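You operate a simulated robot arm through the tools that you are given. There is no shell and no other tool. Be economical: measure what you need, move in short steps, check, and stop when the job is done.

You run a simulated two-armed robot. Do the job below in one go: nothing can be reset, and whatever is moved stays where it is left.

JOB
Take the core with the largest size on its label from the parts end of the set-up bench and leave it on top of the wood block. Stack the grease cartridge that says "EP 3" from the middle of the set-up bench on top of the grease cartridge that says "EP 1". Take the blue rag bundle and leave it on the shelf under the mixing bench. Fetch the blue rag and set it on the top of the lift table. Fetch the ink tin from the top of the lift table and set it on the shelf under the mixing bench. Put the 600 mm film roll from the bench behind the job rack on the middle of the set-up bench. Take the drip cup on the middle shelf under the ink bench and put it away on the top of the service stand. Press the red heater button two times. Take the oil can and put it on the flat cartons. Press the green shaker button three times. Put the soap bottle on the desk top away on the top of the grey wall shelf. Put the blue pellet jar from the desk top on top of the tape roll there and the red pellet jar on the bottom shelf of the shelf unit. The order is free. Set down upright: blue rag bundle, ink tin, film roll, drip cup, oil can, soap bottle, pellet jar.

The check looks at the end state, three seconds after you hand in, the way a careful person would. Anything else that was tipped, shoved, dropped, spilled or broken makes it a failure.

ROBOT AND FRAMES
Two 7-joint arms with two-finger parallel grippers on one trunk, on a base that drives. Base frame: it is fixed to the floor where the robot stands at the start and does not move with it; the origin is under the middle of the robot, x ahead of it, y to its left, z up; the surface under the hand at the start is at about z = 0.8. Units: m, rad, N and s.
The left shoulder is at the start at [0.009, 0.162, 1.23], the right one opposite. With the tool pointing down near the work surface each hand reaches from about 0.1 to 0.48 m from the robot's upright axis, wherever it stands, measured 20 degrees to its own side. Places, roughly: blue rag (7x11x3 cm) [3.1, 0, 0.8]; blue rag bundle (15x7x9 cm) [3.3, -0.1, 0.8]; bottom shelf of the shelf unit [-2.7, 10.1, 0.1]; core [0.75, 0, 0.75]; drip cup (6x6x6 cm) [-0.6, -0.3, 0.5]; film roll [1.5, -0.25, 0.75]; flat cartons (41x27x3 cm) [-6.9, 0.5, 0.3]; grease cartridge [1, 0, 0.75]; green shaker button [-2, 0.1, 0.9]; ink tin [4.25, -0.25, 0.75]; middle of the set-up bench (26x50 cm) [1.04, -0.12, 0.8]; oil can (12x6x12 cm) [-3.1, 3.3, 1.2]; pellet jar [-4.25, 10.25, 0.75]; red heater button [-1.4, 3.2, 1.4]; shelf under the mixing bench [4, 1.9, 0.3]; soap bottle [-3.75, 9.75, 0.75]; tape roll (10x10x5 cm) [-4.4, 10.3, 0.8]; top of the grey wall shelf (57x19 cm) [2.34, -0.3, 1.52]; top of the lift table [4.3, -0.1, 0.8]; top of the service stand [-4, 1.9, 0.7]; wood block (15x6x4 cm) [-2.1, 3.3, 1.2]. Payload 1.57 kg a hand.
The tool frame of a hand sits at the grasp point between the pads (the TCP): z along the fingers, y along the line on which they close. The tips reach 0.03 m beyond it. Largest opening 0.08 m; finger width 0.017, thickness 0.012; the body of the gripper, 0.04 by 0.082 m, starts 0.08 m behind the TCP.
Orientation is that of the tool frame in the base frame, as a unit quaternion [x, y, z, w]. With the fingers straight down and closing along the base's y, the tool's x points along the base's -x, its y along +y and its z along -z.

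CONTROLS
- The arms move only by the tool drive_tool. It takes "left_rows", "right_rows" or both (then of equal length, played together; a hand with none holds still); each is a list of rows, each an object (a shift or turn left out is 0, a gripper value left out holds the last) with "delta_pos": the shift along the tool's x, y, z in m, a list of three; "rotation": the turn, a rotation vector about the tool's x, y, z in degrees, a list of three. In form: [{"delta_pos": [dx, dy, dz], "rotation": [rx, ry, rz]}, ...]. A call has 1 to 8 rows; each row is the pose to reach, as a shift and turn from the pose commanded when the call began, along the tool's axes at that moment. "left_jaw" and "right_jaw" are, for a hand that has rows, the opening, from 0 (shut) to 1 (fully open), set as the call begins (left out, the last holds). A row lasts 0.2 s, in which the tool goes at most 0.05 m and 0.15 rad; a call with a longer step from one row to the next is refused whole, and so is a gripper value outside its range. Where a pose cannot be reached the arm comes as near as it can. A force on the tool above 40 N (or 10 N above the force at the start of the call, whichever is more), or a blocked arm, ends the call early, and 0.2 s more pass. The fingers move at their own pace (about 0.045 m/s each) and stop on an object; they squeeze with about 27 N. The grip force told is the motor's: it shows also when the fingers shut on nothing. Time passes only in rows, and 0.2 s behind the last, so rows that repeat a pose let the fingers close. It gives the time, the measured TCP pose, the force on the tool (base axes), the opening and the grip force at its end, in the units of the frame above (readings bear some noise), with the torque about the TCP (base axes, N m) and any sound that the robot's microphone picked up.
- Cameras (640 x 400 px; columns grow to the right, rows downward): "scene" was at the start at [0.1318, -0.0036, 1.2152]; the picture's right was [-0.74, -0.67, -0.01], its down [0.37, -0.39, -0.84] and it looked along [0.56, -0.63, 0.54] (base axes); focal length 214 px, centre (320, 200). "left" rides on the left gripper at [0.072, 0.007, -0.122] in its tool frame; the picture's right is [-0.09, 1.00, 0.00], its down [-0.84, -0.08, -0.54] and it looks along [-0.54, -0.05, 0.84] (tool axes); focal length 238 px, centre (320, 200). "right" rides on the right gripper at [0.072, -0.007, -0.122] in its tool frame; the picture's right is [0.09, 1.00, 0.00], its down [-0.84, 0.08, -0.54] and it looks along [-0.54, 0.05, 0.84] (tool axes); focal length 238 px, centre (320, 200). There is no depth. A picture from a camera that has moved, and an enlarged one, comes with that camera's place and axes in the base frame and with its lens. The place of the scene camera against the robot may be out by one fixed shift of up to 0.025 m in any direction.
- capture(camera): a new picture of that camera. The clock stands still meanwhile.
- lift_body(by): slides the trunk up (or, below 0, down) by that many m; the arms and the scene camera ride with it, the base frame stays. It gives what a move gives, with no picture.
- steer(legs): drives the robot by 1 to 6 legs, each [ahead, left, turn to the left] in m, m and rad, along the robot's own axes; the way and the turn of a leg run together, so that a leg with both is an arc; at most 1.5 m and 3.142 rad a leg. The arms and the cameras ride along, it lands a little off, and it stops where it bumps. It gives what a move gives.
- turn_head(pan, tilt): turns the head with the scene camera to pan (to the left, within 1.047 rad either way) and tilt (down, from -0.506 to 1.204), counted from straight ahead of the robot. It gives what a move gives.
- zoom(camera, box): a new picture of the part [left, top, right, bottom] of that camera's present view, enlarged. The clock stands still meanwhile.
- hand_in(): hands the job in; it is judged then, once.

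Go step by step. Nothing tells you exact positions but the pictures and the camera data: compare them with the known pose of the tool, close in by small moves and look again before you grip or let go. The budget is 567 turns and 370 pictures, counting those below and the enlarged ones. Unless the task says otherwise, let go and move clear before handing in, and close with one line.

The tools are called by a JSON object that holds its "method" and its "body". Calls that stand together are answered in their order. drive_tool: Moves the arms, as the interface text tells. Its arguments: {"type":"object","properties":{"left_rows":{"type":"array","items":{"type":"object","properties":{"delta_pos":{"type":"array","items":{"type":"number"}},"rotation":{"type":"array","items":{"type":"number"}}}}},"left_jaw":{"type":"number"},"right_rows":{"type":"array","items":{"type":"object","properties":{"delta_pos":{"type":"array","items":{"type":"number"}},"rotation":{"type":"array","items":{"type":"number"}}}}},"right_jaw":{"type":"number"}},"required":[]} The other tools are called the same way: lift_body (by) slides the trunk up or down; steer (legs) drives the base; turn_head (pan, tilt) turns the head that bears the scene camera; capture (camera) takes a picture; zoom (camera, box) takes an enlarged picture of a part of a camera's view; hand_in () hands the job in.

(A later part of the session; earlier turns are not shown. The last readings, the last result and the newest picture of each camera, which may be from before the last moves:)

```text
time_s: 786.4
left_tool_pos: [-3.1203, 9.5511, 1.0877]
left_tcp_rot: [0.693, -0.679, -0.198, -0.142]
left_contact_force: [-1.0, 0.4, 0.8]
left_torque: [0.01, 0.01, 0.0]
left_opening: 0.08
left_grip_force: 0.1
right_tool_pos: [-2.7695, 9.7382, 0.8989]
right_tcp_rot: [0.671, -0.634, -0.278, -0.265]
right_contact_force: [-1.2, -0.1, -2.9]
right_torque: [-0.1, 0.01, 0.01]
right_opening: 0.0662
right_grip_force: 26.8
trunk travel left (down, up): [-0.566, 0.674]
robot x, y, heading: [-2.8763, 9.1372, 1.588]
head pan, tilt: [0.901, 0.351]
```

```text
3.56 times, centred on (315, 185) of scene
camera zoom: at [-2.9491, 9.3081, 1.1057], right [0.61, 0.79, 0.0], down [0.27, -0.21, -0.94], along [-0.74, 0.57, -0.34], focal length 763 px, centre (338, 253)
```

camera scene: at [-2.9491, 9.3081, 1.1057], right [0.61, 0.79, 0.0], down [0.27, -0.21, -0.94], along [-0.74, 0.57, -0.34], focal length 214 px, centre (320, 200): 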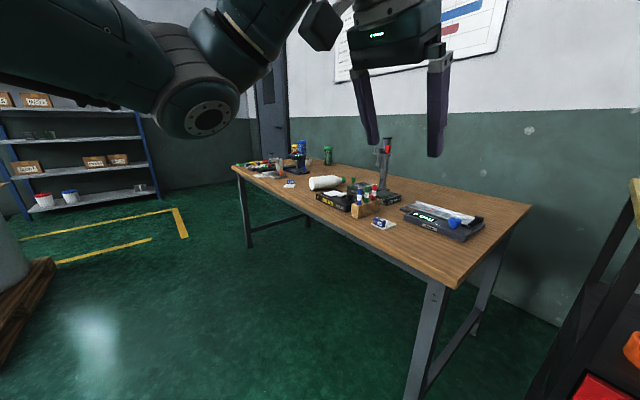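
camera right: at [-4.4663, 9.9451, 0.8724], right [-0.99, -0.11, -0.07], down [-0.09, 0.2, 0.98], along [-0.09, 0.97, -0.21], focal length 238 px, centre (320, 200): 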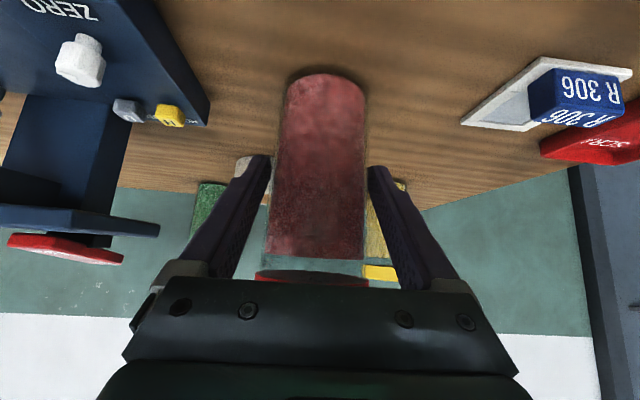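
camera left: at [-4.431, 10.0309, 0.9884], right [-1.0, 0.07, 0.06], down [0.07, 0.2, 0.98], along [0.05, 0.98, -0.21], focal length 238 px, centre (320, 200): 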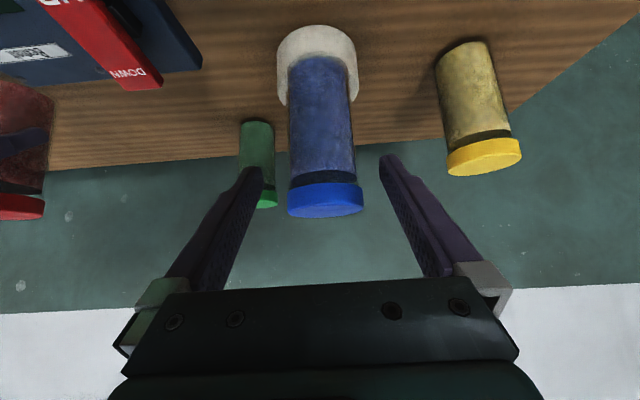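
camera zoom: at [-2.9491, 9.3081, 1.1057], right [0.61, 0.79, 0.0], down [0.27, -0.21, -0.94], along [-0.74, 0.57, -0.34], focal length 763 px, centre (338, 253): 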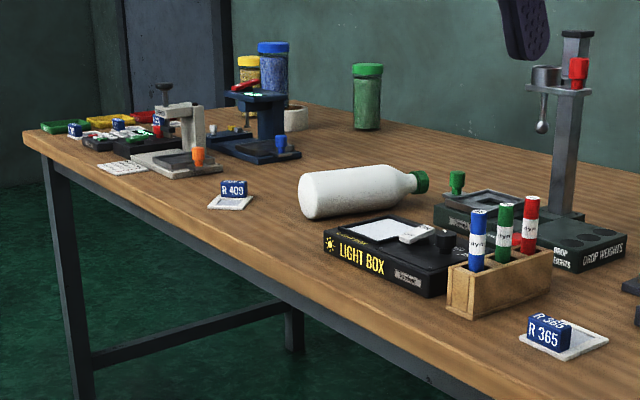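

All on the desk is intact. I go 10 cm ahead (left hand is clear now) and lower.

{"method": "steer", "body": {"legs": [[0.1, -0.02, -0.012]]}}

{"method": "lift_body", "body": {"by": -0.3}}

{"method": "lift_body", "body": {"by": -0.26}}

{"method": "turn_head", "body": {"pan": -0.2, "tilt": 0.6}}

{"method": "capture", "body": {"camera": "scene"}}

```text
time_s: 787.6
left_tool_pos: [-3.0958, 9.6553, 1.0878]
left_tcp_rot: [0.688, -0.683, -0.198, -0.145]
left_contact_force: [-0.6, 0.6, -0.5]
left_torque: [0.0, 0.03, 0.0]
left_opening: 0.0802
left_grip_force: 0.1
right_tool_pos: [-2.7416, 9.8352, 0.8993]
right_tcp_rot: [0.666, -0.64, -0.276, -0.268]
right_contact_force: [0.0, 0.2, -3.6]
right_torque: [-0.05, 0.0, 0.03]
right_opening: 0.0662
right_grip_force: 27.3
trunk travel left (down, up): [-0.566, 0.674]
robot x, y, heading: [-2.8573, 9.232, 1.568]
head pan, tilt: [0.901, 0.351]
```

```text
time_s: 790.6
left_tool_pos: [-3.0949, 9.6571, 0.789]
left_tcp_rot: [0.688, -0.683, -0.198, -0.145]
left_contact_force: [0.2, 0.4, 0.2]
left_torque: [-0.04, 0.02, -0.02]
left_opening: 0.0799
left_grip_force: 0.0
right_tool_pos: [-2.7411, 9.8379, 0.6003]
right_tcp_rot: [0.666, -0.639, -0.276, -0.269]
right_contact_force: [2.2, 0.4, 15.5]
right_torque: [0.44, -0.57, 0.01]
right_opening: 0.0654
right_grip_force: 27.0
trunk travel left (down, up): [-0.266, 0.974]
robot x, y, heading: [-2.8588, 9.2328, 1.565]
head pan, tilt: [0.901, 0.351]
```

```text
time_s: 791.3
left_tool_pos: [-3.0948, 9.6549, 0.7609]
left_tcp_rot: [0.689, -0.683, -0.197, -0.144]
left_contact_force: [0.3, 0.2, 0.6]
left_torque: [-0.04, -0.04, -0.01]
left_opening: 0.0799
left_grip_force: 0.0
right_tool_pos: [-2.7396, 9.8363, 0.5765]
right_tcp_rot: [0.665, -0.638, -0.277, -0.272]
right_contact_force: [0.6, -12.6, 13.3]
right_torque: [0.04, -0.6, -0.52]
right_opening: 0.0647
right_grip_force: 27.1
trunk travel left (down, up): [-0.241, 0.999]
robot x, y, heading: [-2.8573, 9.2326, 1.567]
head pan, tilt: [0.901, 0.351]
stopped: the force on the tool passed its limit at 81 N (the readings are from after the stop); the commanded pose is now the measured one
```

```text
time_s: 792.6
left_tool_pos: [-3.0945, 9.6556, 0.7611]
left_tcp_rot: [0.688, -0.683, -0.197, -0.144]
left_contact_force: [0.1, -0.2, -0.7]
left_torque: [0.02, 0.01, 0.01]
left_opening: 0.08
left_grip_force: 0.1
right_tool_pos: [-2.7403, 9.8355, 0.5766]
right_tcp_rot: [0.665, -0.639, -0.277, -0.271]
right_contact_force: [2.5, -2.5, 8.3]
right_torque: [0.17, -0.43, -0.19]
right_opening: 0.0648
right_grip_force: 27.1
trunk travel left (down, up): [-0.241, 0.999]
robot x, y, heading: [-2.8613, 9.2333, 1.574]
head pan, tilt: [-0.201, 0.6]
```

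```text
75 pictures are left
camera scene: at [-2.8357, 9.437, 0.7577], right [0.98, -0.2, 0.0], down [-0.11, -0.55, -0.83], along [0.17, 0.81, -0.56], focal length 214 px, centre (320, 200)
```

scene: 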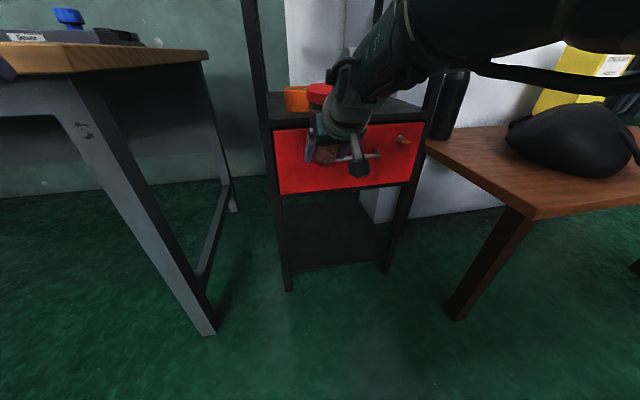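

The jar touched the drawer/handle of the unit. I raise and back off to inspect.

{"method": "lift_body", "body": {"by": 0.12}}

{"method": "steer", "body": {"legs": [[-0.25, 0, 0]]}}

{"method": "capture", "body": {"camera": "scene"}}

{"method": "capture", "body": {"camera": "right"}}

```text
time_s: 794.1
left_tool_pos: [-3.0964, 9.6539, 0.8808]
left_tcp_rot: [0.688, -0.684, -0.198, -0.143]
left_contact_force: [0.1, 0.6, -0.1]
left_torque: [0.02, 0.02, 0.0]
left_opening: 0.0801
left_grip_force: 0.1
right_tool_pos: [-2.7424, 9.8364, 0.6973]
right_tcp_rot: [0.665, -0.639, -0.276, -0.269]
right_contact_force: [-0.3, 0.6, -2.6]
right_torque: [-0.03, 0.0, 0.0]
right_opening: 0.0645
right_grip_force: 28.0
trunk travel left (down, up): [-0.361, 0.879]
robot x, y, heading: [-2.8624, 9.2335, 1.57]
head pan, tilt: [-0.201, 0.6]
```

```text
time_s: 795.9
left_tool_pos: [-3.0964, 9.4047, 0.882]
left_tcp_rot: [0.688, -0.684, -0.197, -0.144]
left_contact_force: [0.6, 0.1, 0.4]
left_torque: [0.01, -0.05, 0.03]
left_opening: 0.0799
left_grip_force: 0.0
right_tool_pos: [-2.7411, 9.5878, 0.6962]
right_tcp_rot: [0.666, -0.639, -0.276, -0.27]
right_contact_force: [0.7, -0.3, -3.0]
right_torque: [-0.01, -0.01, -0.01]
right_opening: 0.0647
right_grip_force: 27.0
trunk travel left (down, up): [-0.361, 0.879]
robot x, y, heading: [-2.8593, 8.9861, 1.574]
head pan, tilt: [-0.201, 0.6]
```

```text
74 pictures are left
camera scene: at [-2.8372, 9.1874, 0.8774], right [0.98, -0.2, 0.0], down [-0.11, -0.55, -0.82], along [0.16, 0.81, -0.57], focal length 214 px, centre (320, 200)
```

scene: 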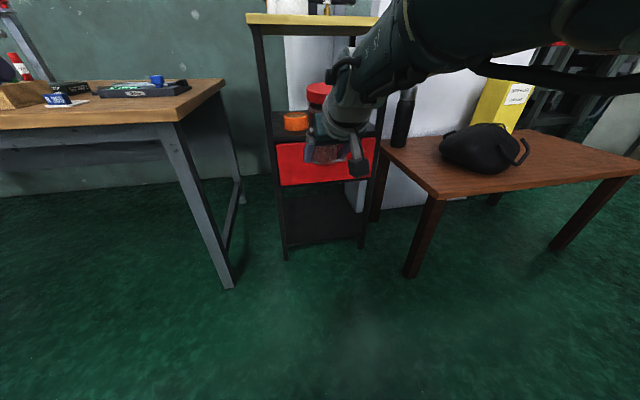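

```text
73 pictures are left
camera right: at [-2.7309, 9.4499, 0.7312], right [-0.99, -0.1, -0.07], down [-0.09, 0.2, 0.98], along [-0.09, 0.97, -0.21], focal length 238 px, centre (320, 200)
```

right: 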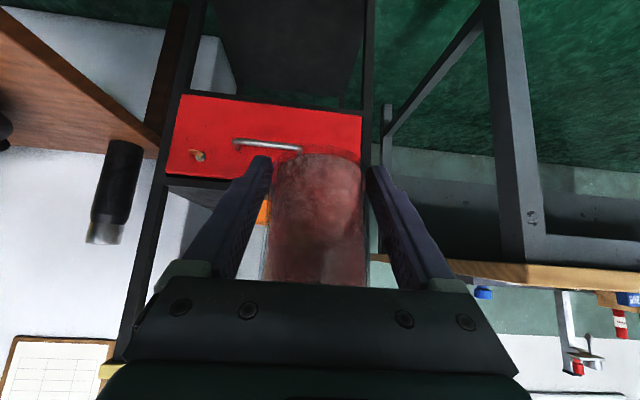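

The jar slid up in the grip but is still held. I need the right arm shorter to get low in front of the unit; I try retracting it in small steps.

{"method": "drive_tool", "body": {"right_rows": [{"delta_pos": [0.007, 0, -0.007]}, {"delta_pos": [0.014, 0, -0.014]}, {"delta_pos": [0.021, 0, -0.021]}, {"delta_pos": [0.028, 0, -0.028]}, {"delta_pos": [0.035, 0, -0.035]}, {"delta_pos": [0.042, 0, -0.042]}, {"delta_pos": [0.049, 0, -0.049]}, {"delta_pos": [0.056, 0, -0.056]}]}}

```text
time_s: 797.7
left_tool_pos: [-3.0959, 9.4049, 0.8803]
left_tcp_rot: [0.688, -0.683, -0.197, -0.144]
left_contact_force: [-0.3, 1.1, 0.5]
left_torque: [-0.02, 0.02, 0.0]
left_opening: 0.0797
left_grip_force: 0.0
right_tool_pos: [-2.7345, 9.5633, 0.6927]
right_tcp_rot: [0.666, -0.638, -0.277, -0.27]
right_contact_force: [-0.5, 0.1, -3.6]
right_torque: [-0.05, -0.02, 0.02]
right_opening: 0.0645
right_grip_force: 26.6
right hand out of reach, approached as far as the arm can: row 1, 2, 3, 4, 5, 6, 7, 8
trunk travel left (down, up): [-0.361, 0.879]
robot x, y, heading: [-2.8584, 8.9836, 1.575]
head pan, tilt: [-0.201, 0.6]
```

{"method": "drive_tool", "body": {"right_rows": [{"delta_pos": [0.006, 0, -0.012], "rotation": [0, 4, 0]}, {"delta_pos": [0.012, 0, -0.024], "rotation": [0, 8, 0]}, {"delta_pos": [0.018, 0, -0.036], "rotation": [0, 12, 0]}, {"delta_pos": [0.024, 0, -0.048], "rotation": [0, 16, 0]}, {"delta_pos": [0.03, 0, -0.06], "rotation": [0, 20, 0]}, {"delta_pos": [0.036, 0, -0.072], "rotation": [0, 24, 0]}, {"delta_pos": [0.042, 0, -0.084], "rotation": [0, 28, 0]}, {"delta_pos": [0.048, 0, -0.096], "rotation": [0, 32, 0]}]}}

```text
time_s: 799.5
left_tool_pos: [-3.0958, 9.4056, 0.8819]
left_tcp_rot: [0.688, -0.683, -0.198, -0.144]
left_contact_force: [-0.1, 0.0, -0.7]
left_torque: [0.02, -0.02, 0.01]
left_opening: 0.0799
left_grip_force: 0.0
right_tool_pos: [-2.7272, 9.4749, 0.7137]
right_tcp_rot: [0.717, -0.689, -0.074, -0.073]
right_contact_force: [0.8, 0.4, -3.0]
right_torque: [-0.11, -0.01, -0.01]
right_opening: 0.0645
right_grip_force: 26.8
right hand out of reach, approached as far as the arm can: row 1, 2, 3, 4, 5, 6, 7, 8
trunk travel left (down, up): [-0.361, 0.879]
robot x, y, heading: [-2.8569, 8.9851, 1.571]
head pan, tilt: [-0.201, 0.6]
```

Un-tilting works. Now retract further with the hand near vertical.

{"method": "drive_tool", "body": {"right_rows": [{"delta_pos": [0.018, 0, 0], "rotation": [0, 2, 0]}, {"delta_pos": [0.036, 0, 0], "rotation": [0, 4, 0]}, {"delta_pos": [0.054, 0, 0], "rotation": [0, 6, 0]}, {"delta_pos": [0.072, 0, 0], "rotation": [0, 8, 0]}, {"delta_pos": [0.09, 0, 0], "rotation": [0, 10, 0]}, {"delta_pos": [0.108, 0, 0], "rotation": [0, 12, 0]}, {"delta_pos": [0.126, 0, 0], "rotation": [0, 12, 0]}, {"delta_pos": [0.144, 0, 0], "rotation": [0, 12, 0]}]}}

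```text
time_s: 801.5
left_tool_pos: [-3.095, 9.4065, 0.8821]
left_tcp_rot: [0.688, -0.683, -0.197, -0.144]
left_contact_force: [-0.3, -1.0, -0.8]
left_torque: [-0.02, 0.0, -0.03]
left_opening: 0.0799
left_grip_force: 0.0
right_tool_pos: [-2.6669, 9.3715, 0.6514]
right_tcp_rot: [0.722, -0.692, 0.015, 0.012]
right_contact_force: [-0.7, 1.1, -4.4]
right_torque: [-0.11, 0.01, 0.02]
right_opening: 0.0646
right_grip_force: 26.7
right hand out of reach, approached as far as the arm can: row 1, 2, 3, 4, 5, 6, 7, 8
trunk travel left (down, up): [-0.361, 0.879]
robot x, y, heading: [-2.8586, 8.987, 1.574]
head pan, tilt: [-0.201, 0.6]
stopped in row 8 (right hand): the arm was blocked; the commanded pose is now the measured one
```

Now pull the left hand back as well, so both hands are short.

{"method": "drive_tool", "body": {"left_rows": [{"delta_pos": [0.022, 0, -0.012], "rotation": [0, 3.4, 0]}, {"delta_pos": [0.044, 0, -0.023], "rotation": [0, 6.8, 0]}, {"delta_pos": [0.066, 0, -0.035], "rotation": [0, 10, 0]}, {"delta_pos": [0.088, 0, -0.047], "rotation": [0, 13.5, 0]}, {"delta_pos": [0.11, 0, -0.058], "rotation": [0, 17, 0]}, {"delta_pos": [0.132, 0, -0.07], "rotation": [0, 20, 0]}, {"delta_pos": [0.154, 0, -0.082], "rotation": [0, 23.5, 0]}, {"delta_pos": [0.176, 0, -0.093], "rotation": [0, 27, 0]}]}}

{"method": "steer", "body": {"legs": [[0.44, -0.03, 0]]}}

{"method": "capture", "body": {"camera": "scene"}}

```text
time_s: 802.5
left_tool_pos: [-3.1069, 9.312, 0.8325]
left_tcp_rot: [0.716, -0.692, -0.092, 0.016]
left_contact_force: [-0.4, -0.5, -0.2]
left_torque: [0.02, 0.02, 0.0]
left_opening: 0.0798
left_grip_force: 0.1
right_tool_pos: [-2.6668, 9.371, 0.652]
right_tcp_rot: [0.721, -0.692, 0.015, 0.013]
right_contact_force: [-0.4, 0.4, -3.0]
right_torque: [-0.11, 0.04, -0.01]
right_opening: 0.0647
right_grip_force: 26.6
trunk travel left (down, up): [-0.361, 0.879]
robot x, y, heading: [-2.8591, 8.9794, 1.57]
head pan, tilt: [-0.201, 0.6]
stopped in row 4 (left hand): the arm was blocked; the commanded pose is now the measured one
```

```text
time_s: 805.1
left_tool_pos: [-3.0729, 9.7565, 0.8337]
left_tcp_rot: [0.714, -0.694, -0.092, 0.016]
left_contact_force: [0.5, -1.1, 0.5]
left_torque: [-0.03, 0.02, 0.0]
left_opening: 0.08
left_grip_force: 0.0
right_tool_pos: [-2.6332, 9.8138, 0.652]
right_tcp_rot: [0.72, -0.694, 0.014, 0.012]
right_contact_force: [-0.3, 0.1, -3.5]
right_torque: [-0.14, -0.02, 0.03]
right_opening: 0.0645
right_grip_force: 26.8
trunk travel left (down, up): [-0.361, 0.879]
robot x, y, heading: [-2.8275, 9.4294, 1.561]
head pan, tilt: [-0.201, 0.6]
```

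```text
72 pictures are left
camera scene: at [-2.8047, 9.6314, 0.8775], right [0.98, -0.21, 0.0], down [-0.12, -0.55, -0.83], along [0.17, 0.81, -0.57], focal length 214 px, centre (320, 200)
```

scene: 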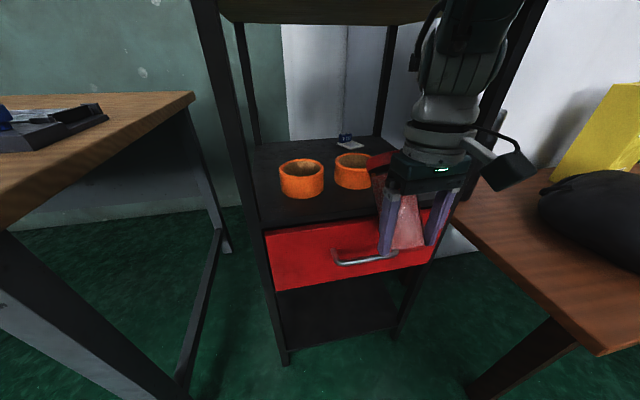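

{"method": "steer", "body": {"legs": [[-0.08, 0.03, 0.01]]}}

{"method": "lift_body", "body": {"by": -0.2}}

{"method": "capture", "body": {"camera": "scene"}}

```text
time_s: 806.2
left_tool_pos: [-3.1071, 9.6734, 0.8338]
left_tcp_rot: [0.718, -0.69, -0.092, 0.017]
left_contact_force: [-0.4, -0.5, -0.2]
left_torque: [0.0, -0.01, -0.04]
left_opening: 0.0797
left_grip_force: 0.0
right_tool_pos: [-2.6679, 9.7343, 0.6528]
right_tcp_rot: [0.723, -0.691, 0.015, 0.013]
right_contact_force: [0.5, -0.8, -2.6]
right_torque: [-0.11, 0.0, 0.01]
right_opening: 0.0647
right_grip_force: 26.8
trunk travel left (down, up): [-0.361, 0.879]
robot x, y, heading: [-2.8575, 9.3483, 1.574]
head pan, tilt: [-0.201, 0.6]
```

```text
time_s: 808.4
left_tool_pos: [-3.1067, 9.6746, 0.6341]
left_tcp_rot: [0.717, -0.691, -0.091, 0.016]
left_contact_force: [0.3, -0.3, 0.2]
left_torque: [-0.01, 0.0, -0.01]
left_opening: 0.0798
left_grip_force: 0.1
right_tool_pos: [-2.6678, 9.7353, 0.4535]
right_tcp_rot: [0.724, -0.69, 0.014, 0.013]
right_contact_force: [-0.6, 0.7, -2.9]
right_torque: [-0.17, -0.02, 0.02]
right_opening: 0.0647
right_grip_force: 27.5
trunk travel left (down, up): [-0.161, 1.079]
robot x, y, heading: [-2.8609, 9.3487, 1.569]
head pan, tilt: [-0.201, 0.6]
```

```text
71 pictures are left
camera scene: at [-2.8371, 9.5516, 0.6775], right [0.98, -0.2, 0.0], down [-0.11, -0.55, -0.82], along [0.16, 0.81, -0.57], focal length 214 px, centre (320, 200)
```

scene: 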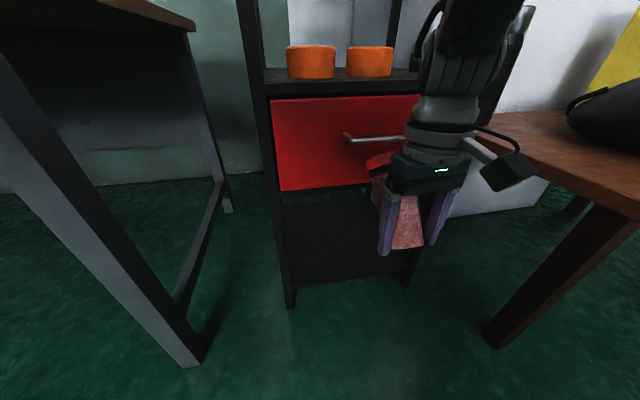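

Lowering works here. Continue down.

{"method": "lift_body", "body": {"by": -0.155}}

{"method": "capture", "body": {"camera": "scene"}}

{"method": "capture", "body": {"camera": "right"}}

```text
time_s: 810.2
left_tool_pos: [-3.1071, 9.6751, 0.4782]
left_tcp_rot: [0.717, -0.69, -0.091, 0.016]
left_contact_force: [-0.1, 0.5, -0.5]
left_torque: [0.01, -0.01, -0.01]
left_opening: 0.0799
left_grip_force: 0.1
right_tool_pos: [-2.6675, 9.7351, 0.2973]
right_tcp_rot: [0.723, -0.69, 0.015, 0.012]
right_contact_force: [1.3, -0.8, -3.4]
right_torque: [-0.18, -0.01, 0.01]
right_opening: 0.0648
right_grip_force: 26.9
trunk travel left (down, up): [-0.006, 1.234]
robot x, y, heading: [-2.8538, 9.3485, 1.577]
head pan, tilt: [-0.201, 0.6]
```

```text
70 pictures are left
camera scene: at [-2.8371, 9.5515, 0.5225], right [0.98, -0.2, 0.0], down [-0.11, -0.55, -0.82], along [0.16, 0.81, -0.57], focal length 214 px, centre (320, 200)
```

scene: 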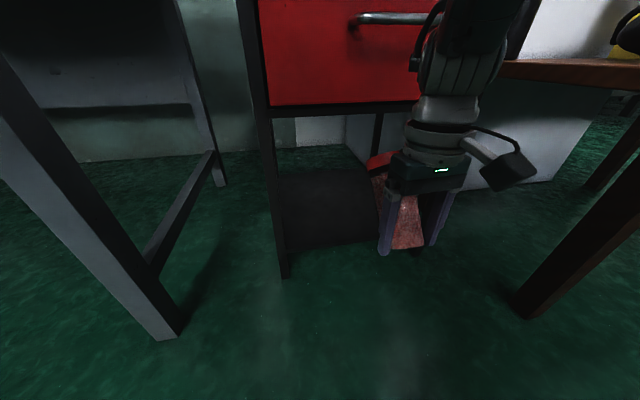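

```text
69 pictures are left
camera right: at [-2.6586, 9.6688, 0.4225], right [-0.99, -0.14, 0.0], down [-0.12, 0.85, 0.51], along [-0.07, 0.5, -0.86], focal length 238 px, centre (320, 200)
```

right: 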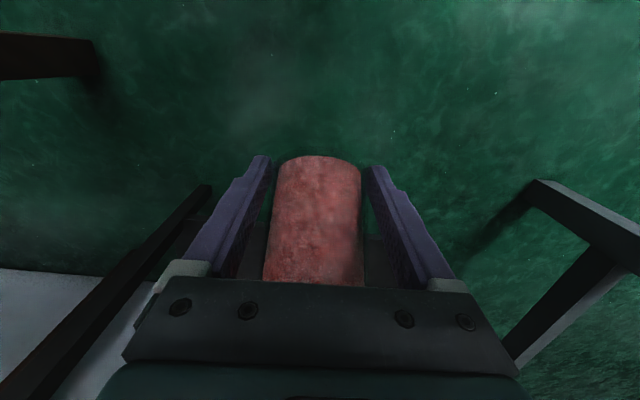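

Now low enough. I tilt the jar upright again (hand 45°) in front of the bay.

{"method": "drive_tool", "body": {"right_rows": [{"delta_pos": [-0.008, 0, 0.003], "rotation": [0, -6, 0]}, {"delta_pos": [-0.016, 0, 0.006], "rotation": [0, -12, 0]}, {"delta_pos": [-0.024, 0, 0.009], "rotation": [0, -18, 0]}, {"delta_pos": [-0.032, 0, 0.012], "rotation": [0, -24, 0]}, {"delta_pos": [-0.04, 0, 0.015], "rotation": [0, -30, 0]}, {"delta_pos": [-0.046, 0, 0.018], "rotation": [0, -36, 0]}, {"delta_pos": [-0.052, 0, 0.02], "rotation": [0, -42, 0]}, {"delta_pos": [-0.056, 0, 0.022], "rotation": [0, -46, 0]}]}}

{"method": "capture", "body": {"camera": "scene"}}

{"method": "capture", "body": {"camera": "right"}}

```text
time_s: 812.0
left_tool_pos: [-3.1073, 9.6731, 0.4773]
left_tcp_rot: [0.718, -0.69, -0.092, 0.016]
left_contact_force: [0.1, 0.1, -0.1]
left_torque: [-0.06, -0.03, -0.01]
left_opening: 0.0799
left_grip_force: 0.1
right_tool_pos: [-2.6441, 9.8049, 0.2675]
right_tcp_rot: [0.672, -0.64, -0.269, -0.256]
right_contact_force: [0.6, -0.4, -2.9]
right_torque: [-0.09, -0.01, 0.0]
right_opening: 0.0649
right_grip_force: 26.9
right hand out of reach, approached as far as the arm can: row 1, 2, 3, 4, 5, 6, 7, 8
trunk travel left (down, up): [-0.006, 1.234]
robot x, y, heading: [-2.8579, 9.3512, 1.571]
head pan, tilt: [-0.201, 0.6]
```

```text
68 pictures are left
camera scene: at [-2.837, 9.5514, 0.5225], right [0.98, -0.2, 0.0], down [-0.11, -0.55, -0.82], along [0.16, 0.81, -0.57], focal length 214 px, centre (320, 200)
```

scene: 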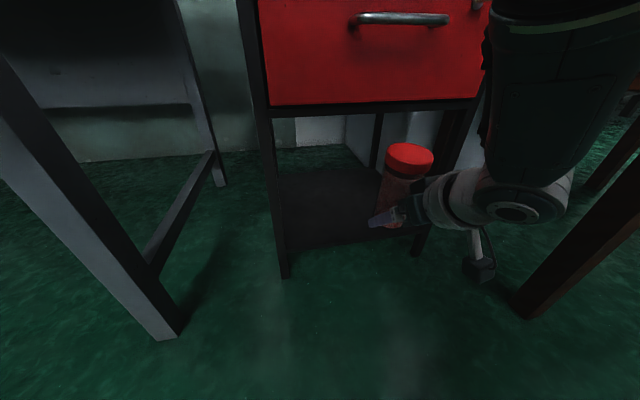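

```text
67 pictures are left
camera right: at [-2.6316, 9.6698, 0.307], right [-0.99, -0.12, -0.06], down [-0.09, 0.23, 0.97], along [-0.1, 0.97, -0.24], focal length 238 px, centre (320, 200)
```

right: 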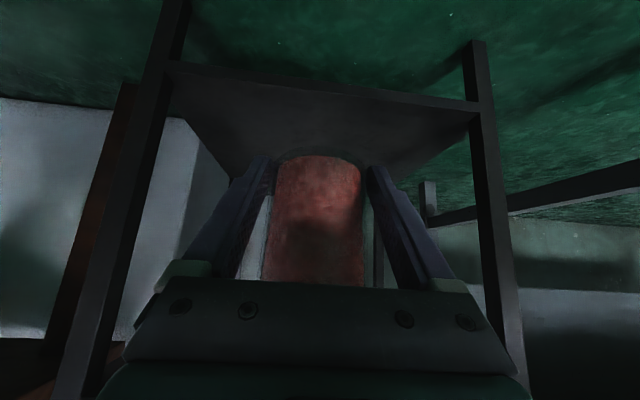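

{"method": "drive_tool", "body": {"left_rows": [{"delta_pos": [0, -0.03, 0]}, {"delta_pos": [0, -0.06, 0]}, {"delta_pos": [0, -0.09, 0]}, {"delta_pos": [0, -0.12, 0]}]}}

{"method": "steer", "body": {"legs": [[0.07, 0.01, 0]]}}

{"method": "drive_tool", "body": {"right_rows": [{"delta_pos": [0.014, 0, 0.014]}, {"delta_pos": [0.028, 0, 0.028]}, {"delta_pos": [0.042, 0, 0.042]}, {"delta_pos": [0.056, 0, 0.056]}]}}

{"method": "capture", "body": {"camera": "scene"}}

```text
time_s: 813.0
left_tool_pos: [-2.9858, 9.681, 0.4612]
left_tcp_rot: [0.718, -0.69, -0.091, 0.016]
left_contact_force: [0.5, -0.2, 0.2]
left_torque: [0.0, 0.0, -0.01]
left_opening: 0.0799
left_grip_force: 0.1
right_tool_pos: [-2.6428, 9.8054, 0.2682]
right_tcp_rot: [0.673, -0.641, -0.268, -0.254]
right_contact_force: [0.3, 0.1, -3.1]
right_torque: [-0.06, -0.01, 0.0]
right_opening: 0.0648
right_grip_force: 27.0
trunk travel left (down, up): [-0.006, 1.234]
robot x, y, heading: [-2.8555, 9.3494, 1.575]
head pan, tilt: [-0.201, 0.6]
```

```text
time_s: 814.0
left_tool_pos: [-2.9988, 9.7447, 0.4599]
left_tcp_rot: [0.717, -0.691, -0.089, 0.018]
left_contact_force: [0.0, -1.4, -0.1]
left_torque: [0.03, 0.0, 0.0]
left_opening: 0.08
left_grip_force: 0.1
right_tool_pos: [-2.6536, 9.8692, 0.2654]
right_tcp_rot: [0.673, -0.641, -0.267, -0.253]
right_contact_force: [-0.4, -0.5, -3.1]
right_torque: [-0.02, -0.02, -0.02]
right_opening: 0.0647
right_grip_force: 26.7
trunk travel left (down, up): [-0.006, 1.234]
robot x, y, heading: [-2.8648, 9.4189, 1.573]
head pan, tilt: [-0.201, 0.6]
```

```text
time_s: 815.0
left_tool_pos: [-2.9989, 9.7501, 0.4598]
left_tcp_rot: [0.717, -0.691, -0.09, 0.017]
left_contact_force: [-0.7, 0.6, 0.0]
left_torque: [0.02, 0.02, 0.03]
left_opening: 0.08
left_grip_force: 0.0
right_tool_pos: [-2.6514, 9.8929, 0.2051]
right_tcp_rot: [0.678, -0.643, -0.262, -0.242]
right_contact_force: [1.0, 0.5, -2.9]
right_torque: [-0.04, 0.03, 0.01]
right_opening: 0.0644
right_grip_force: 26.5
right hand out of reach, approached as far as the arm can: row 1, 2, 3, 4
trunk travel left (down, up): [-0.006, 1.234]
robot x, y, heading: [-2.8669, 9.4189, 1.578]
head pan, tilt: [-0.201, 0.6]
```

```text
66 pictures are left
camera scene: at [-2.8469, 9.6204, 0.5219], right [0.98, -0.2, 0.0], down [-0.11, -0.56, -0.82], along [0.17, 0.8, -0.57], focal length 214 px, centre (320, 200)
```

scene: 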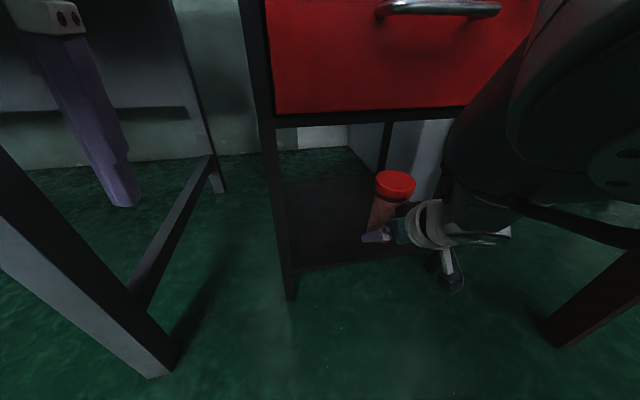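

{"method": "steer", "body": {"legs": [[0.065, 0, 0]]}}

{"method": "drive_tool", "body": {"right_rows": [{"delta_pos": [0.01, 0, 0.01]}, {"delta_pos": [0.02, 0, 0.02]}, {"delta_pos": [0.03, 0, 0.03]}, {"delta_pos": [0.04, 0, 0.04]}]}}

{"method": "zoom", "body": {"camera": "scene", "box": [260, 120, 480, 310]}}

{"method": "capture", "body": {"camera": "right"}}

```text
time_s: 816.0
left_tool_pos: [-2.9999, 9.8113, 0.4597]
left_tcp_rot: [0.717, -0.691, -0.09, 0.018]
left_contact_force: [-0.7, -0.2, 0.9]
left_torque: [0.03, 0.04, 0.02]
left_opening: 0.0799
left_grip_force: 0.1
right_tool_pos: [-2.6518, 9.9543, 0.2049]
right_tcp_rot: [0.678, -0.643, -0.261, -0.243]
right_contact_force: [-0.6, 0.1, -2.5]
right_torque: [-0.02, 0.01, 0.03]
right_opening: 0.0647
right_grip_force: 27.1
trunk travel left (down, up): [-0.006, 1.234]
robot x, y, heading: [-2.8691, 9.4816, 1.576]
head pan, tilt: [-0.201, 0.6]
```

```text
time_s: 817.0
left_tool_pos: [-2.9978, 9.8124, 0.4607]
left_tcp_rot: [0.717, -0.691, -0.09, 0.018]
left_contact_force: [0.1, -0.5, -0.5]
left_torque: [0.01, 0.0, 0.02]
left_opening: 0.0798
left_grip_force: 0.0
right_tool_pos: [-2.6529, 9.9519, 0.1495]
right_tcp_rot: [0.679, -0.644, -0.258, -0.239]
right_contact_force: [-0.1, -0.3, -3.0]
right_torque: [-0.02, 0.02, 0.02]
right_opening: 0.0646
right_grip_force: 27.3
right hand out of reach, approached as far as the arm can: row 3
trunk travel left (down, up): [-0.006, 1.234]
robot x, y, heading: [-2.8623, 9.4828, 1.579]
head pan, tilt: [-0.201, 0.6]
```

```text
2.11 times, centred on (370, 215) of scene
camera zoom: at [-2.8473, 9.6843, 0.5224], right [0.98, -0.2, 0.0], down [-0.11, -0.55, -0.82], along [0.16, 0.81, -0.57], focal length 452 px, centre (215, 168)
```

zoom: 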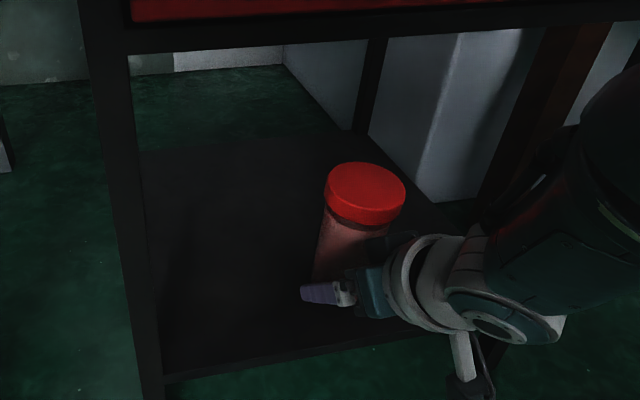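

```text
64 pictures are left
camera right: at [-2.6382, 9.818, 0.1948], right [-0.99, -0.12, -0.05], down [-0.08, 0.27, 0.96], along [-0.1, 0.96, -0.28], focal length 238 px, centre (320, 200)
```

right: 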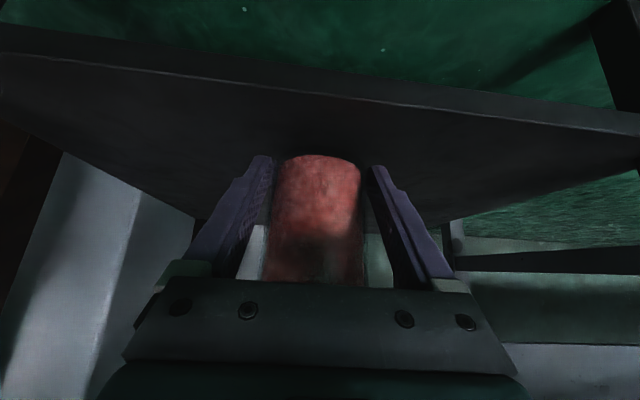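

The jar is about 7 cm inside the shelf's front edge. Lower to contact.

{"method": "drive_tool", "body": {"right_rows": [{"delta_pos": [0.002, 0, 0.002]}, {"delta_pos": [0.004, 0, 0.004]}, {"delta_pos": [0.006, 0, 0.006]}, {"delta_pos": [0.008, 0, 0.008]}, {"delta_pos": [0.01, 0, 0.01]}]}}

```text
time_s: 818.0
left_tool_pos: [-2.9974, 9.8131, 0.4601]
left_tcp_rot: [0.717, -0.691, -0.09, 0.017]
left_contact_force: [1.2, 0.2, -0.2]
left_torque: [0.01, 0.04, -0.01]
left_opening: 0.0801
left_grip_force: 0.0
right_tool_pos: [-2.6509, 9.9576, 0.1443]
right_tcp_rot: [0.677, -0.64, -0.267, -0.248]
right_contact_force: [0.6, 1.8, -0.5]
right_torque: [-0.28, -0.01, 0.05]
right_opening: 0.0648
right_grip_force: 26.6
trunk travel left (down, up): [-0.006, 1.234]
robot x, y, heading: [-2.8667, 9.481, 1.575]
head pan, tilt: [-0.201, 0.6]
stopped in row 4 (right hand): the force on the tool passed its limit at 47 N (the readings are from after the stop); the commanded pose is now the measured one
```

{"method": "zoom", "body": {"camera": "scene", "box": [320, 190, 440, 290]}}

{"method": "zoom", "body": {"camera": "right", "box": [230, 120, 420, 290]}}

```text
4.00 times, centred on (380, 240) of scene
camera zoom: at [-2.8465, 9.6845, 0.5223], right [0.98, -0.2, 0.0], down [-0.11, -0.55, -0.82], along [0.16, 0.81, -0.57], focal length 858 px, centre (80, 40)
```

zoom: 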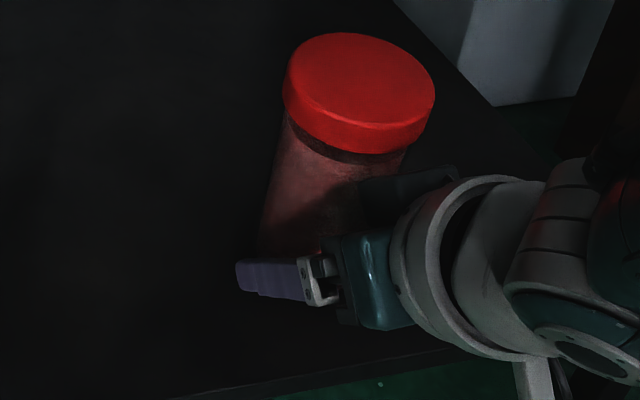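

```text
2.35 times, centred on (325, 205) of right
camera zoom: at [-2.6371, 9.8231, 0.1855], right [-0.99, -0.13, -0.06], down [-0.09, 0.24, 0.97], along [-0.11, 0.96, -0.25], focal length 561 px, centre (308, 188)
```

zoom: 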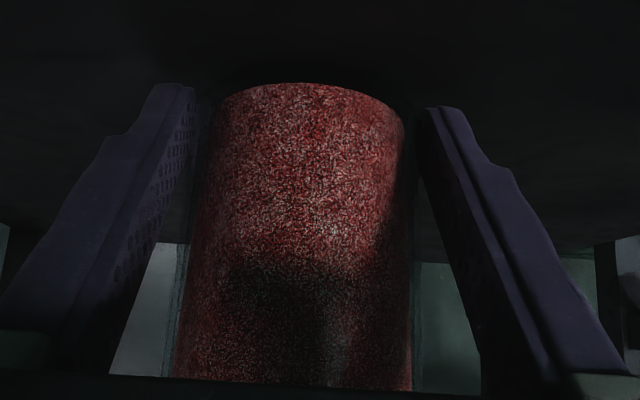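

Looks upright. Open and retreat.

{"method": "drive_tool", "body": {"right_rows": [{"delta_pos": [0, 0, 0]}, {"delta_pos": [0, 0, 0]}, {"delta_pos": [0, 0, 0]}], "right_jaw": 1}}

{"method": "zoom", "body": {"camera": "scene", "box": [320, 190, 440, 290]}}

```text
time_s: 818.8
left_tool_pos: [-2.9996, 9.8138, 0.4613]
left_tcp_rot: [0.717, -0.69, -0.091, 0.017]
left_contact_force: [-0.2, 1.1, 0.3]
left_torque: [-0.02, 0.03, -0.01]
left_opening: 0.0802
left_grip_force: 0.1
right_tool_pos: [-2.6549, 9.9593, 0.1438]
right_tcp_rot: [0.678, -0.638, -0.268, -0.246]
right_contact_force: [-3.8, -4.4, 16.5]
right_torque: [0.16, -0.54, 0.05]
right_opening: 0.0764
right_grip_force: 0.0
trunk travel left (down, up): [-0.006, 1.234]
robot x, y, heading: [-2.8673, 9.4841, 1.579]
head pan, tilt: [-0.201, 0.6]
```

```text
4.00 times, centred on (380, 240) of scene
camera zoom: at [-2.8484, 9.6856, 0.5226], right [0.98, -0.2, 0.0], down [-0.11, -0.55, -0.83], along [0.16, 0.81, -0.56], focal length 858 px, centre (80, 40)
```

zoom: 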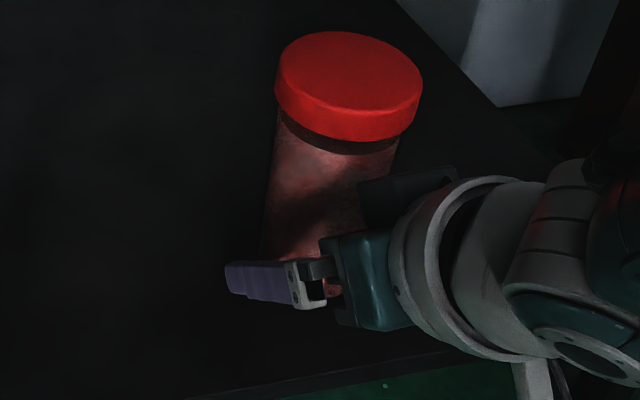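

{"method": "drive_tool", "body": {"right_rows": [{"delta_pos": [-0.004, 0, -0.004]}, {"delta_pos": [-0.008, 0, -0.008]}]}}

{"method": "steer", "body": {"legs": [[-0.12, 0, 0]]}}

{"method": "zoom", "body": {"camera": "scene", "box": [280, 90, 480, 290]}}

```text
time_s: 819.4
left_tool_pos: [-2.999, 9.8151, 0.4612]
left_tcp_rot: [0.718, -0.69, -0.092, 0.017]
left_contact_force: [-0.3, -0.2, 0.2]
left_torque: [0.0, -0.02, 0.0]
left_opening: 0.08
left_grip_force: 0.1
right_tool_pos: [-2.6526, 9.9593, 0.1546]
right_tcp_rot: [0.678, -0.641, -0.265, -0.244]
right_contact_force: [-0.5, 0.2, -0.6]
right_torque: [-0.03, 0.0, 0.02]
right_opening: 0.0799
right_grip_force: 0.1
trunk travel left (down, up): [-0.006, 1.234]
robot x, y, heading: [-2.8667, 9.4845, 1.573]
head pan, tilt: [-0.201, 0.6]
```

```text
time_s: 820.6
left_tool_pos: [-2.9973, 9.698, 0.4626]
left_tcp_rot: [0.716, -0.691, -0.093, 0.016]
left_contact_force: [0.4, 0.5, 1.0]
left_torque: [-0.01, -0.01, -0.01]
left_opening: 0.0799
left_grip_force: 0.1
right_tool_pos: [-2.6509, 9.842, 0.1569]
right_tcp_rot: [0.676, -0.642, -0.266, -0.246]
right_contact_force: [0.3, 0.6, 0.5]
right_torque: [-0.05, 0.03, -0.01]
right_opening: 0.08
right_grip_force: 0.1
trunk travel left (down, up): [-0.006, 1.234]
robot x, y, heading: [-2.8687, 9.3627, 1.572]
head pan, tilt: [-0.201, 0.6]
```

```text
2.00 times, centred on (380, 190) of scene
camera zoom: at [-2.8465, 9.5678, 0.5229], right [0.98, -0.2, 0.0], down [-0.11, -0.55, -0.83], along [0.17, 0.81, -0.56], focal length 429 px, centre (200, 220)
```

zoom: 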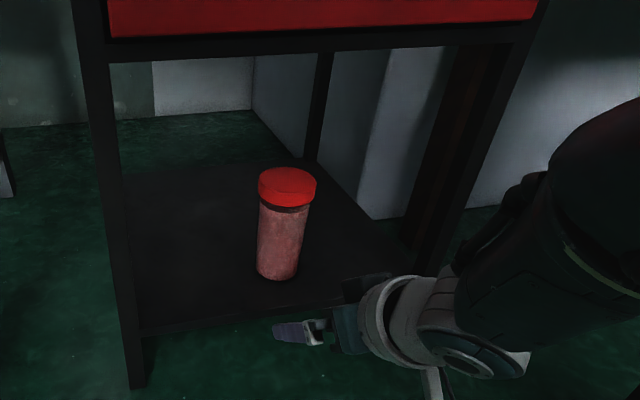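

The red jar stands on the bottom shelf. Now the soap bottle: I back off, raise and move in front of it.

{"method": "steer", "body": {"legs": [[-0.15, 0, 0]]}}

{"method": "lift_body", "body": {"by": 0.4}}

{"method": "lift_body", "body": {"by": 0.3}}

{"method": "steer", "body": {"legs": [[0, 0.78, 0]]}}

{"method": "turn_head", "body": {"pan": 0.1, "tilt": 0.6}}

{"method": "capture", "body": {"camera": "scene"}}

```text
time_s: 822.0
left_tool_pos: [-2.998, 9.5473, 0.4622]
left_tcp_rot: [0.717, -0.691, -0.091, 0.016]
left_contact_force: [1.6, 0.4, -1.2]
left_torque: [-0.01, -0.02, 0.03]
left_opening: 0.0801
left_grip_force: 0.1
right_tool_pos: [-2.6505, 9.6925, 0.1559]
right_tcp_rot: [0.676, -0.641, -0.266, -0.245]
right_contact_force: [0.1, -0.9, 0.0]
right_torque: [-0.04, -0.03, -0.01]
right_opening: 0.0799
right_grip_force: 0.0
trunk travel left (down, up): [-0.006, 1.234]
robot x, y, heading: [-2.8645, 9.2147, 1.571]
head pan, tilt: [-0.201, 0.6]
```

```text
time_s: 825.8
left_tool_pos: [-2.9982, 9.5454, 0.8615]
left_tcp_rot: [0.716, -0.692, -0.092, 0.017]
left_contact_force: [0.9, 0.0, -0.6]
left_torque: [-0.01, -0.04, -0.01]
left_opening: 0.08
left_grip_force: 0.0
right_tool_pos: [-2.6514, 9.6905, 0.5572]
right_tcp_rot: [0.676, -0.642, -0.265, -0.245]
right_contact_force: [-0.4, 0.4, 0.3]
right_torque: [0.01, 0.02, -0.02]
right_opening: 0.0798
right_grip_force: 0.1
trunk travel left (down, up): [-0.406, 0.834]
robot x, y, heading: [-2.8628, 9.2153, 1.57]
head pan, tilt: [-0.201, 0.6]
```

```text
time_s: 828.8
left_tool_pos: [-2.9974, 9.5454, 1.1613]
left_tcp_rot: [0.716, -0.692, -0.092, 0.016]
left_contact_force: [0.2, -0.7, -0.5]
left_torque: [0.02, 0.0, 0.01]
left_opening: 0.0799
left_grip_force: 0.0
right_tool_pos: [-2.6517, 9.6902, 0.855]
right_tcp_rot: [0.676, -0.642, -0.264, -0.245]
right_contact_force: [-0.3, 0.5, 0.1]
right_torque: [0.0, -0.02, -0.02]
right_opening: 0.08
right_grip_force: 0.1
trunk travel left (down, up): [-0.706, 0.534]
robot x, y, heading: [-2.8666, 9.2145, 1.57]
head pan, tilt: [-0.201, 0.6]
```

```text
time_s: 833.0
left_tool_pos: [-3.777, 9.5488, 1.161]
left_tcp_rot: [0.714, -0.694, -0.092, 0.016]
left_contact_force: [-1.2, 0.0, -0.1]
left_torque: [0.0, 0.03, -0.01]
left_opening: 0.0801
left_grip_force: 0.1
right_tool_pos: [-3.4278, 9.6914, 0.8557]
right_tcp_rot: [0.675, -0.644, -0.264, -0.245]
right_contact_force: [0.9, 0.2, -0.7]
right_torque: [0.02, -0.02, -0.01]
right_opening: 0.0799
right_grip_force: 0.1
trunk travel left (down, up): [-0.706, 0.534]
robot x, y, heading: [-3.6455, 9.2188, 1.565]
head pan, tilt: [-0.201, 0.6]
```

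```text
time_s: 833.8
left_tool_pos: [-3.7755, 9.5483, 1.1619]
left_tcp_rot: [0.714, -0.694, -0.091, 0.017]
left_contact_force: [-0.3, -0.5, 0.8]
left_torque: [0.03, 0.02, 0.04]
left_opening: 0.08
left_grip_force: 0.1
right_tool_pos: [-3.4283, 9.6902, 0.8565]
right_tcp_rot: [0.674, -0.644, -0.264, -0.246]
right_contact_force: [0.6, -0.6, -0.8]
right_torque: [0.02, 0.02, 0.01]
right_opening: 0.0801
right_grip_force: 0.0
trunk travel left (down, up): [-0.706, 0.534]
robot x, y, heading: [-3.649, 9.2138, 1.565]
head pan, tilt: [0.099, 0.6]
```

```text
59 pictures are left
camera scene: at [-3.6523, 9.4195, 1.2225], right [1.0, 0.09, 0.0], down [0.05, -0.56, -0.83], along [-0.08, 0.82, -0.56], focal length 214 px, centre (320, 200)
```

scene: 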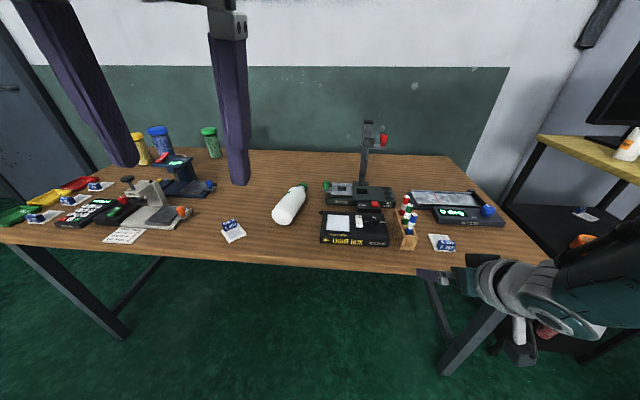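

The right hand must get out of the way first: un-tilt, retract and raise it.

{"method": "drive_tool", "body": {"right_rows": [{"delta_pos": [0.006, 0, -0.012], "rotation": [0, 5, 0]}, {"delta_pos": [0.012, 0, -0.024], "rotation": [0, 10, 0]}, {"delta_pos": [0.018, 0, -0.036], "rotation": [0, 15, 0]}, {"delta_pos": [0.024, 0, -0.05], "rotation": [0, 20, 0]}, {"delta_pos": [0.03, 0, -0.065], "rotation": [0, 25, 0]}, {"delta_pos": [0.036, 0, -0.08], "rotation": [0, 30, 0]}, {"delta_pos": [0.042, 0, -0.1], "rotation": [0, 35, 0]}, {"delta_pos": [0.048, 0, -0.12], "rotation": [0, 40, 0]}]}}

{"method": "drive_tool", "body": {"right_rows": [{"delta_pos": [0, 0, -0.03]}, {"delta_pos": [0, 0, -0.06]}, {"delta_pos": [0, 0, -0.09]}, {"delta_pos": [0, 0, -0.12]}, {"delta_pos": [0, 0, -0.15]}, {"delta_pos": [0, 0, -0.18]}, {"delta_pos": [0, 0, -0.21]}]}}

```text
time_s: 835.6
left_tool_pos: [-3.7758, 9.5483, 1.1605]
left_tcp_rot: [0.714, -0.694, -0.091, 0.016]
left_contact_force: [0.2, 0.0, 0.4]
left_torque: [-0.02, -0.02, -0.01]
left_opening: 0.0798
left_grip_force: 0.0
right_tool_pos: [-3.4226, 9.5746, 0.9116]
right_tcp_rot: [0.724, -0.689, -0.018, -0.01]
right_contact_force: [1.5, -0.3, -0.4]
right_torque: [-0.05, 0.0, 0.0]
right_opening: 0.08
right_grip_force: 0.0
trunk travel left (down, up): [-0.706, 0.534]
robot x, y, heading: [-3.6495, 9.2183, 1.566]
head pan, tilt: [0.099, 0.6]
```

```text
time_s: 836.7
left_tool_pos: [-3.7762, 9.5486, 1.1613]
left_tcp_rot: [0.715, -0.693, -0.091, 0.016]
left_contact_force: [0.3, -0.7, -0.3]
left_torque: [0.0, 0.01, 0.02]
left_opening: 0.08
left_grip_force: 0.1
right_tool_pos: [-3.4211, 9.5066, 0.9745]
right_tcp_rot: [0.725, -0.684, 0.05, 0.063]
right_contact_force: [-0.2, -0.1, 0.7]
right_torque: [0.0, 0.01, 0.02]
right_opening: 0.0801
right_grip_force: 0.1
right hand out of reach, approached as far as the arm can: row 5
trunk travel left (down, up): [-0.706, 0.534]
robot x, y, heading: [-3.6485, 9.2166, 1.565]
head pan, tilt: [0.099, 0.6]
stopped in row 5 (right hand): the arm was blocked; the commanded pose is now the measured one
```

Both hands are clear. I drive ahead, then bring the left hand over the lying bottle (axis ≈ 9° off +y, body centre ≈ (-3.812, 9.995)).

{"method": "steer", "body": {"legs": [[0.39, 0, 0.006]]}}

{"method": "drive_tool", "body": {"left_rows": [{"delta_pos": [0, 0.01, 0.035], "rotation": [1.5, 1, 2]}, {"delta_pos": [0, 0.02, 0.07], "rotation": [3, 2, 4]}, {"delta_pos": [0, 0.03, 0.105], "rotation": [4.5, 3.2, 6]}, {"delta_pos": [0, 0.036, 0.14], "rotation": [6, 4.4, 8]}, {"delta_pos": [0, 0.036, 0.175], "rotation": [8.7, 6.1, 10.8]}, {"delta_pos": [0, 0.036, 0.21], "rotation": [8.7, 6.1, 10.8]}]}}

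{"method": "capture", "body": {"camera": "left"}}

```text
time_s: 839.1
left_tool_pos: [-3.7768, 9.9321, 1.1605]
left_tcp_rot: [0.716, -0.692, -0.091, 0.017]
left_contact_force: [0.6, 0.2, -0.3]
left_torque: [0.0, -0.01, -0.01]
left_opening: 0.08
left_grip_force: 0.1
right_tool_pos: [-3.4218, 9.8933, 0.9743]
right_tcp_rot: [0.726, -0.683, 0.05, 0.063]
right_contact_force: [0.9, 0.1, 0.5]
right_torque: [-0.01, 0.02, 0.01]
right_opening: 0.0801
right_grip_force: 0.1
trunk travel left (down, up): [-0.706, 0.534]
robot x, y, heading: [-3.6457, 9.6043, 1.566]
head pan, tilt: [0.099, 0.6]
```

```text
time_s: 840.5
left_tool_pos: [-3.8449, 9.9511, 0.9596]
left_tcp_rot: [-0.651, 0.759, -0.001, -0.007]
left_contact_force: [0.0, 0.7, 0.1]
left_torque: [0.0, 0.0, -0.04]
left_opening: 0.0803
left_grip_force: 0.0
right_tool_pos: [-3.4204, 9.8917, 0.9747]
right_tcp_rot: [0.727, -0.682, 0.051, 0.063]
right_contact_force: [0.8, 0.1, -0.2]
right_torque: [-0.04, 0.02, -0.01]
right_opening: 0.0799
right_grip_force: 0.0
trunk travel left (down, up): [-0.706, 0.534]
robot x, y, heading: [-3.65, 9.6014, 1.567]
head pan, tilt: [0.099, 0.6]
```

```text
58 pictures are left
camera left: at [-3.861, 9.8824, 1.0829], right [-0.97, 0.24, 0.01], down [0.21, 0.82, 0.53], along [0.12, 0.52, -0.85], focal length 238 px, centre (320, 200)
```

left: 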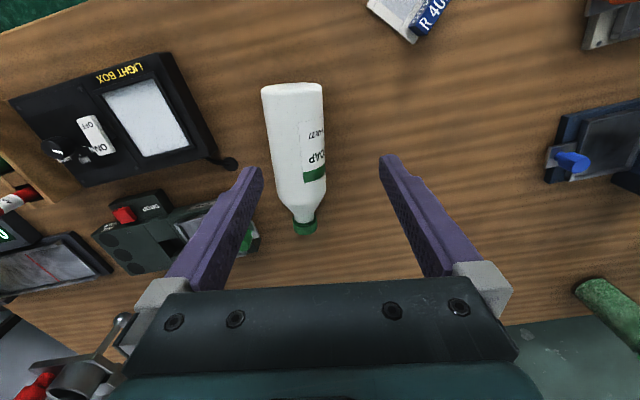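

The bottle is well seen and aligned; body ≈7.4 cm wide. I centre over it and lower part way.

{"method": "drive_tool", "body": {"left_rows": [{"delta_pos": [-0.013, -0.016, 0.025]}, {"delta_pos": [-0.026, -0.031, 0.05]}, {"delta_pos": [-0.026, -0.031, 0.085]}]}}

{"method": "capture", "body": {"camera": "left"}}

```text
time_s: 841.4
left_tool_pos: [-3.8136, 9.97, 0.8737]
left_tcp_rot: [-0.651, 0.759, -0.002, -0.008]
left_contact_force: [-0.8, 0.5, 0.2]
left_torque: [-0.07, 0.0, -0.04]
left_opening: 0.0799
left_grip_force: 0.1
right_tool_pos: [-3.4202, 9.8926, 0.9743]
right_tcp_rot: [0.727, -0.682, 0.051, 0.064]
right_contact_force: [0.3, -0.7, 0.5]
right_torque: [0.0, 0.0, -0.04]
right_opening: 0.0798
right_grip_force: 0.1
trunk travel left (down, up): [-0.706, 0.534]
robot x, y, heading: [-3.6467, 9.5999, 1.572]
head pan, tilt: [0.099, 0.6]
```

```text
57 pictures are left
camera left: at [-3.8286, 9.9014, 0.9984], right [-0.97, 0.24, 0.01], down [0.21, 0.82, 0.53], along [0.12, 0.52, -0.85], focal length 238 px, centre (320, 200)
```

left: 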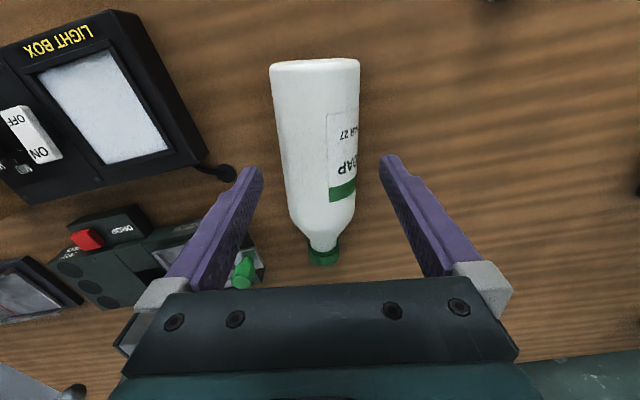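

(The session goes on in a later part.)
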